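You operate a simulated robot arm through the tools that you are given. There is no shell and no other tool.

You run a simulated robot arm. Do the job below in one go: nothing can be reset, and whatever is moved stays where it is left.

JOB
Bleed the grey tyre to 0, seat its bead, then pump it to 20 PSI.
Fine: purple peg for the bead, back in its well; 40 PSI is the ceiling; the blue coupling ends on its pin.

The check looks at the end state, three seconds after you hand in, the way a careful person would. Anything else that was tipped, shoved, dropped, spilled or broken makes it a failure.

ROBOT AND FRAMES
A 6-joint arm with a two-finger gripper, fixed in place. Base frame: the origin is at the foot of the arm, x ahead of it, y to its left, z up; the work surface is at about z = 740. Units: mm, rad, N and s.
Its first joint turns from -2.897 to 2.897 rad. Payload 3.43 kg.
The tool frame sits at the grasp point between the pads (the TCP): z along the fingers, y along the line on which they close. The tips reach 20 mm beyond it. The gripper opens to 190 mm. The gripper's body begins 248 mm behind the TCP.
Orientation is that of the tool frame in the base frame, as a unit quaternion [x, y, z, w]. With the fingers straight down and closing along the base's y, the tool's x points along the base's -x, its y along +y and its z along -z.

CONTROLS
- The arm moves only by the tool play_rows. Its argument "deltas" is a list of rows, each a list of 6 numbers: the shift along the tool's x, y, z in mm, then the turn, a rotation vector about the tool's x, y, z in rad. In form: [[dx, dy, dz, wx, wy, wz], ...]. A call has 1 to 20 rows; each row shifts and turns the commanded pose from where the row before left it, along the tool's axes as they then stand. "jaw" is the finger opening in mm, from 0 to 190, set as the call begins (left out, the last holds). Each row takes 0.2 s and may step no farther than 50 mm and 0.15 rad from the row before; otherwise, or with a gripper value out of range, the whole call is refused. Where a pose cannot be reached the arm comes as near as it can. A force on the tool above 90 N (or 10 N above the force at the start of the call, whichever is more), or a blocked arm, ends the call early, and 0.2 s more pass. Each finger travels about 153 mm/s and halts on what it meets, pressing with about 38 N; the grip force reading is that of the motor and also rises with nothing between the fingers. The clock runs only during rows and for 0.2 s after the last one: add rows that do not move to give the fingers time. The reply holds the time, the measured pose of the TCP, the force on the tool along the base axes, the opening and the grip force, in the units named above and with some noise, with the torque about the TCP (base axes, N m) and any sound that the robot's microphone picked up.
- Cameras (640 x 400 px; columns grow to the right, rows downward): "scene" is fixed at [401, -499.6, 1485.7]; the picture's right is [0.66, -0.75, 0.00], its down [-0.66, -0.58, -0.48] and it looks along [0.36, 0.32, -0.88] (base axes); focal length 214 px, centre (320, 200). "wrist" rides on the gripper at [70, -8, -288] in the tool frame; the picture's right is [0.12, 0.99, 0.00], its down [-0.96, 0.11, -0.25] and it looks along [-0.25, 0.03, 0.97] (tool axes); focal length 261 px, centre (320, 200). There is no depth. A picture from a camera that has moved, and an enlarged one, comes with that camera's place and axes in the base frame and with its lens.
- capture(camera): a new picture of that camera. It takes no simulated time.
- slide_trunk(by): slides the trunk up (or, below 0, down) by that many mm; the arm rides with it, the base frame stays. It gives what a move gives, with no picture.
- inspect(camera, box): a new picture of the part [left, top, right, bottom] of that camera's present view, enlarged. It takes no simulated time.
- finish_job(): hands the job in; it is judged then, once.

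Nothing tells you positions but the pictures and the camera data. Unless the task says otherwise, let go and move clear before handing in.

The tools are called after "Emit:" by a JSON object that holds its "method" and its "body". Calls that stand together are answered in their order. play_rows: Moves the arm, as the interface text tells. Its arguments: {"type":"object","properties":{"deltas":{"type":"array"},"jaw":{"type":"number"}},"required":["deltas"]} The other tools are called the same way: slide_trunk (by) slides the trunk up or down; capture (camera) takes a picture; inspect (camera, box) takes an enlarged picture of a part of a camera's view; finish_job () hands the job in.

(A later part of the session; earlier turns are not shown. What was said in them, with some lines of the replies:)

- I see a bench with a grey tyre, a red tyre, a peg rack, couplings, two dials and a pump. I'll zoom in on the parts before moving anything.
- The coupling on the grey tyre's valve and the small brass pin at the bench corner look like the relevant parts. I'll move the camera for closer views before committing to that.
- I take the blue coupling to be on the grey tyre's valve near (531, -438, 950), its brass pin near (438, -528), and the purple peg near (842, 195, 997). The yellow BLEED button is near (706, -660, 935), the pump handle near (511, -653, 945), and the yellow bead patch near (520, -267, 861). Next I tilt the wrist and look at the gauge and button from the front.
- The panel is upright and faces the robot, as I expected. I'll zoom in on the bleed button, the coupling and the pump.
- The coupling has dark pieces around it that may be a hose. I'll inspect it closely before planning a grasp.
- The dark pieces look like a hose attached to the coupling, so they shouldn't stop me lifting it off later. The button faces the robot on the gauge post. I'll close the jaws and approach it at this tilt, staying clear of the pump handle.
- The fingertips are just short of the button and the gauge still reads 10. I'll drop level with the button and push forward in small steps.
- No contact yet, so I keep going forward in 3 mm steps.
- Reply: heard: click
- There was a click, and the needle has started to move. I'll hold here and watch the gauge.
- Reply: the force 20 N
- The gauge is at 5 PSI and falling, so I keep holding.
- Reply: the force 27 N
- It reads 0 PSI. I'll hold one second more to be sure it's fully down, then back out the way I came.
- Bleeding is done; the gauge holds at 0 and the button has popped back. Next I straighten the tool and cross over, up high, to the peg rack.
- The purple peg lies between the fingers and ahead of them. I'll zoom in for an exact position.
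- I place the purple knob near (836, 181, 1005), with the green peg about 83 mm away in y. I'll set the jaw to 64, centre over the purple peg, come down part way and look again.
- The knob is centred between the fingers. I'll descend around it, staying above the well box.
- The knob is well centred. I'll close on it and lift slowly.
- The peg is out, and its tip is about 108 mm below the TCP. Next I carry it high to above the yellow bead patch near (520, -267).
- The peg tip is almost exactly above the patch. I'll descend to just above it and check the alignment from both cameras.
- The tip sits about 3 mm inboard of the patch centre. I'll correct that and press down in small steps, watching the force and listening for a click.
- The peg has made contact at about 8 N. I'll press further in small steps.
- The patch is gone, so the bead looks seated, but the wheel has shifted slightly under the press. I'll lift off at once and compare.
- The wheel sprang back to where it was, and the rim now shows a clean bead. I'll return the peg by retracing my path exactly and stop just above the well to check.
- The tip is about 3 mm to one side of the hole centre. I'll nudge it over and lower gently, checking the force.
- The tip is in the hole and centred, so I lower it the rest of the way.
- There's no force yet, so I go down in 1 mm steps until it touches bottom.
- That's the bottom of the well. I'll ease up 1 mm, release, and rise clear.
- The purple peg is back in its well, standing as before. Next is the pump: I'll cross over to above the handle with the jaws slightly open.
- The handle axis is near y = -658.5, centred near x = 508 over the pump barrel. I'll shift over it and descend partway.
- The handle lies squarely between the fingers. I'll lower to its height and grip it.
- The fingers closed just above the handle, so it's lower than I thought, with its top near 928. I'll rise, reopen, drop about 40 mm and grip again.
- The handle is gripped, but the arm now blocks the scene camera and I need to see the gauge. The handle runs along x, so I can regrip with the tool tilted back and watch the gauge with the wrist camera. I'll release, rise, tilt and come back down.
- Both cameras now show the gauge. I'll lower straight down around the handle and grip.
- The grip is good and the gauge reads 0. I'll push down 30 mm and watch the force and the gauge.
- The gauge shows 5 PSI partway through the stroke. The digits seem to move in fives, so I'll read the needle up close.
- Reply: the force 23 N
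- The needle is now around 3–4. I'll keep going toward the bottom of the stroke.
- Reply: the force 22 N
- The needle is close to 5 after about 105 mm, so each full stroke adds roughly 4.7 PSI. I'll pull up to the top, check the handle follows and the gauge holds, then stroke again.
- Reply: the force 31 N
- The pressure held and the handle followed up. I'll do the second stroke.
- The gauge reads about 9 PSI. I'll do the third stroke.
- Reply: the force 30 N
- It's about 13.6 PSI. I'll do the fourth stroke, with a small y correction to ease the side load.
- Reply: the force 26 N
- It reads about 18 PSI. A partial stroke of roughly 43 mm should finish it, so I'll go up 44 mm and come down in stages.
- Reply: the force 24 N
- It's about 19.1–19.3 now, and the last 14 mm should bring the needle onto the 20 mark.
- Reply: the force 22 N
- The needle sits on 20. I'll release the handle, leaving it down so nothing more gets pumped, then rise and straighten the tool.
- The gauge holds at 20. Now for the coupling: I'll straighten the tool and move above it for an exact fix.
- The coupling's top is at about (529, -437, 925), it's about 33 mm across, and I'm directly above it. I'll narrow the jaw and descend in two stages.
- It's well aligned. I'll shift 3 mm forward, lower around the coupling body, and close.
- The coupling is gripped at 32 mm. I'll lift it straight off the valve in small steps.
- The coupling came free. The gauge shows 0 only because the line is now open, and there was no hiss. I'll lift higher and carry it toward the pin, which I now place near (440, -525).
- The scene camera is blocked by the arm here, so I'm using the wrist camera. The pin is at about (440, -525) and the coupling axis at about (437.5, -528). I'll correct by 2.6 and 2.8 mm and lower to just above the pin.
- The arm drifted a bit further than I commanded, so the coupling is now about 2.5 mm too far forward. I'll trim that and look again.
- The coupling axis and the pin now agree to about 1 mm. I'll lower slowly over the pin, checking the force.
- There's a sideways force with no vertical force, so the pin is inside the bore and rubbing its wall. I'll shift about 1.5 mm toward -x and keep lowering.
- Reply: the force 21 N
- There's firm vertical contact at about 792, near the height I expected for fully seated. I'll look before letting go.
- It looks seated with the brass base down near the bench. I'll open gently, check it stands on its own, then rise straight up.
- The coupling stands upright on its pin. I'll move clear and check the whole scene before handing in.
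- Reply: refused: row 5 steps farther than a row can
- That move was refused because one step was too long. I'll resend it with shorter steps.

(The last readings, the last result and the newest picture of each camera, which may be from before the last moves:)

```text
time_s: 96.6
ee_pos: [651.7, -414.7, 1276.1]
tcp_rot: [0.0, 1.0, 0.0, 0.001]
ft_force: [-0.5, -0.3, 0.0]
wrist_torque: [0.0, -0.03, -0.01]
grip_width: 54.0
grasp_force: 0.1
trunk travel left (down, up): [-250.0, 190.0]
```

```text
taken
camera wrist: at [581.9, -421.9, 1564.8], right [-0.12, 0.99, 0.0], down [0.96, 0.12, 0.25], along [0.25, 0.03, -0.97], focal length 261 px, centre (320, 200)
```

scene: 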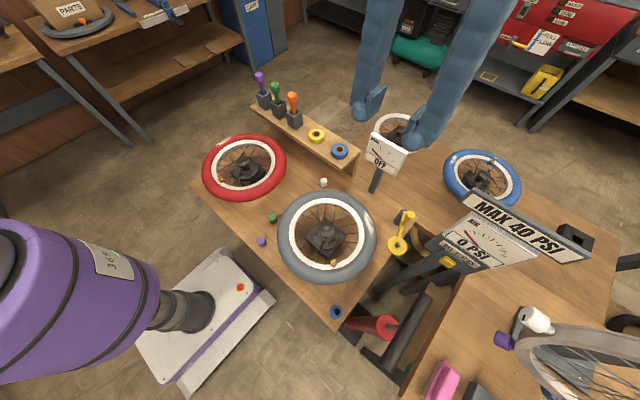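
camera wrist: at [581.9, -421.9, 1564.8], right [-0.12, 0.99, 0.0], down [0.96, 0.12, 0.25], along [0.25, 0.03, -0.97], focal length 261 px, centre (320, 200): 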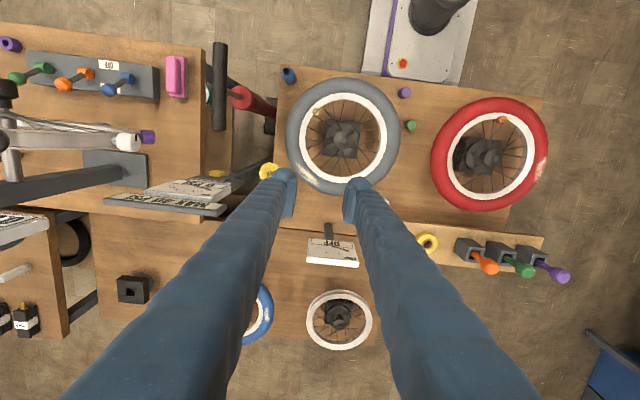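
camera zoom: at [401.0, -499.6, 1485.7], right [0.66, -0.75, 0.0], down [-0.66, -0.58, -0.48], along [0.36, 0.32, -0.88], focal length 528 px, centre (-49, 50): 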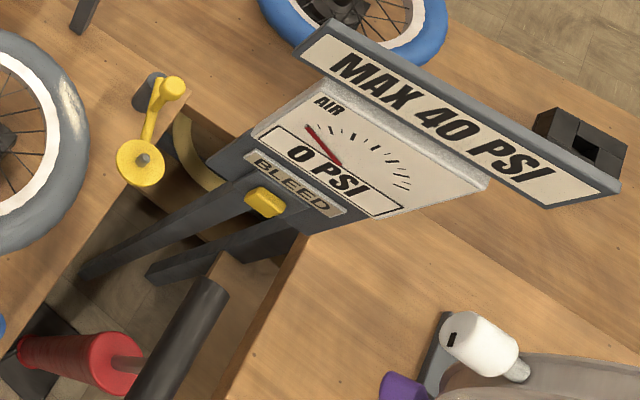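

The coupling, peg rack, tyre and loose caps all look right, and the pump handle has returned to its upper position by itself. I'll take one more close look at the coupling base, the tyre valve and the pegs.

Emit:
{"method": "inspect", "body": {"camera": "wrist", "box": [265, 55, 345, 105]}}

Emit:
{"method": "inspect", "body": {"camera": "wrist", "box": [270, 70, 430, 200]}}

Emit:
{"method": "inspect", "body": {"camera": "scene", "box": [240, 60, 400, 200]}}

```text
8.00 times, centred on (305, 80) of wrist
camera zoom: at [581.9, -421.9, 1564.8], right [-0.12, 0.99, 0.0], down [0.96, 0.12, 0.25], along [0.25, 0.03, -0.97], focal length 2085 px, centre (440, 1160)
```

zoom: 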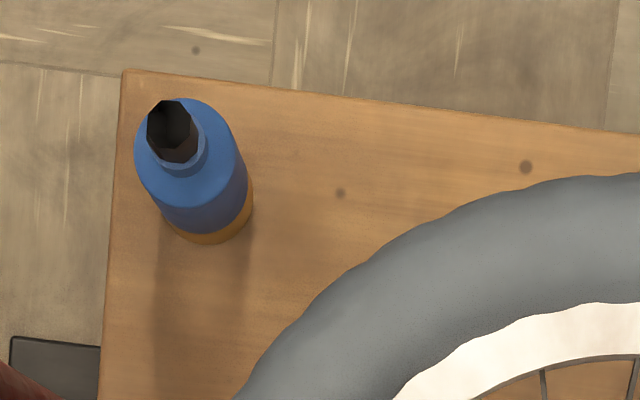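

```text
3.08 times, centred on (350, 135) of wrist
camera zoom: at [581.9, -421.9, 1564.8], right [-0.12, 0.99, 0.0], down [0.96, 0.12, 0.25], along [0.25, 0.03, -0.97], focal length 802 px, centre (228, 400)
```

zoom: 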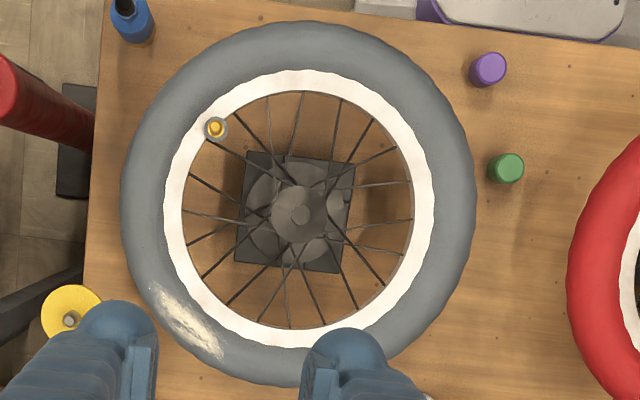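

```text
2.86 times, centred on (320, 130) of scene
camera zoom: at [401.0, -499.6, 1485.7], right [0.66, -0.75, 0.0], down [-0.66, -0.58, -0.48], along [0.36, 0.32, -0.88], focal length 613 px, centre (320, 400)
```

zoom: 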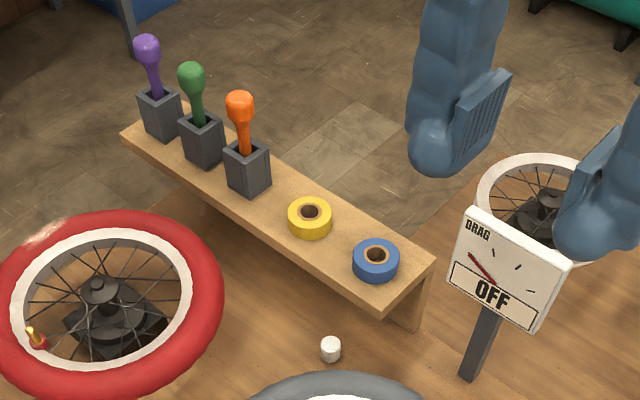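

Everything checks out: the bead is seated, the tyre was at 20 PSI when I uncoupled it, the coupling stands on its pin, the purple peg is in its well, and nothing else looks disturbed. The gripper is open and clear, so I'm handing in.

Emit:
{"method": "finish_job", "body": {}}

```text
The job is handed in.
```

The job is done and handed in. I don't have the check's result.

- **Bleed:** I held the BLEED button until the gauge read 0 PSI, plus another second.
- **Bead:** I pressed the raised bead patch down with the purple peg until it disappeared. The wheel tipped slightly under the press and sprang back. The peg is back in its well.
- **Pump:** Just over four strokes brought the needle onto the 20 mark. It held there after I let go of the handle and never went above 20.
- **Coupling:** I lifted the blue coupling straight off the valve, and it now stands upright on its brass pin.

The gauge reads 0 now because the hose is disconnected. I heard no hiss as the coupling came off, but I couldn't re-read the tyre's pressure after that. Nothing else looked moved in the final pictures.
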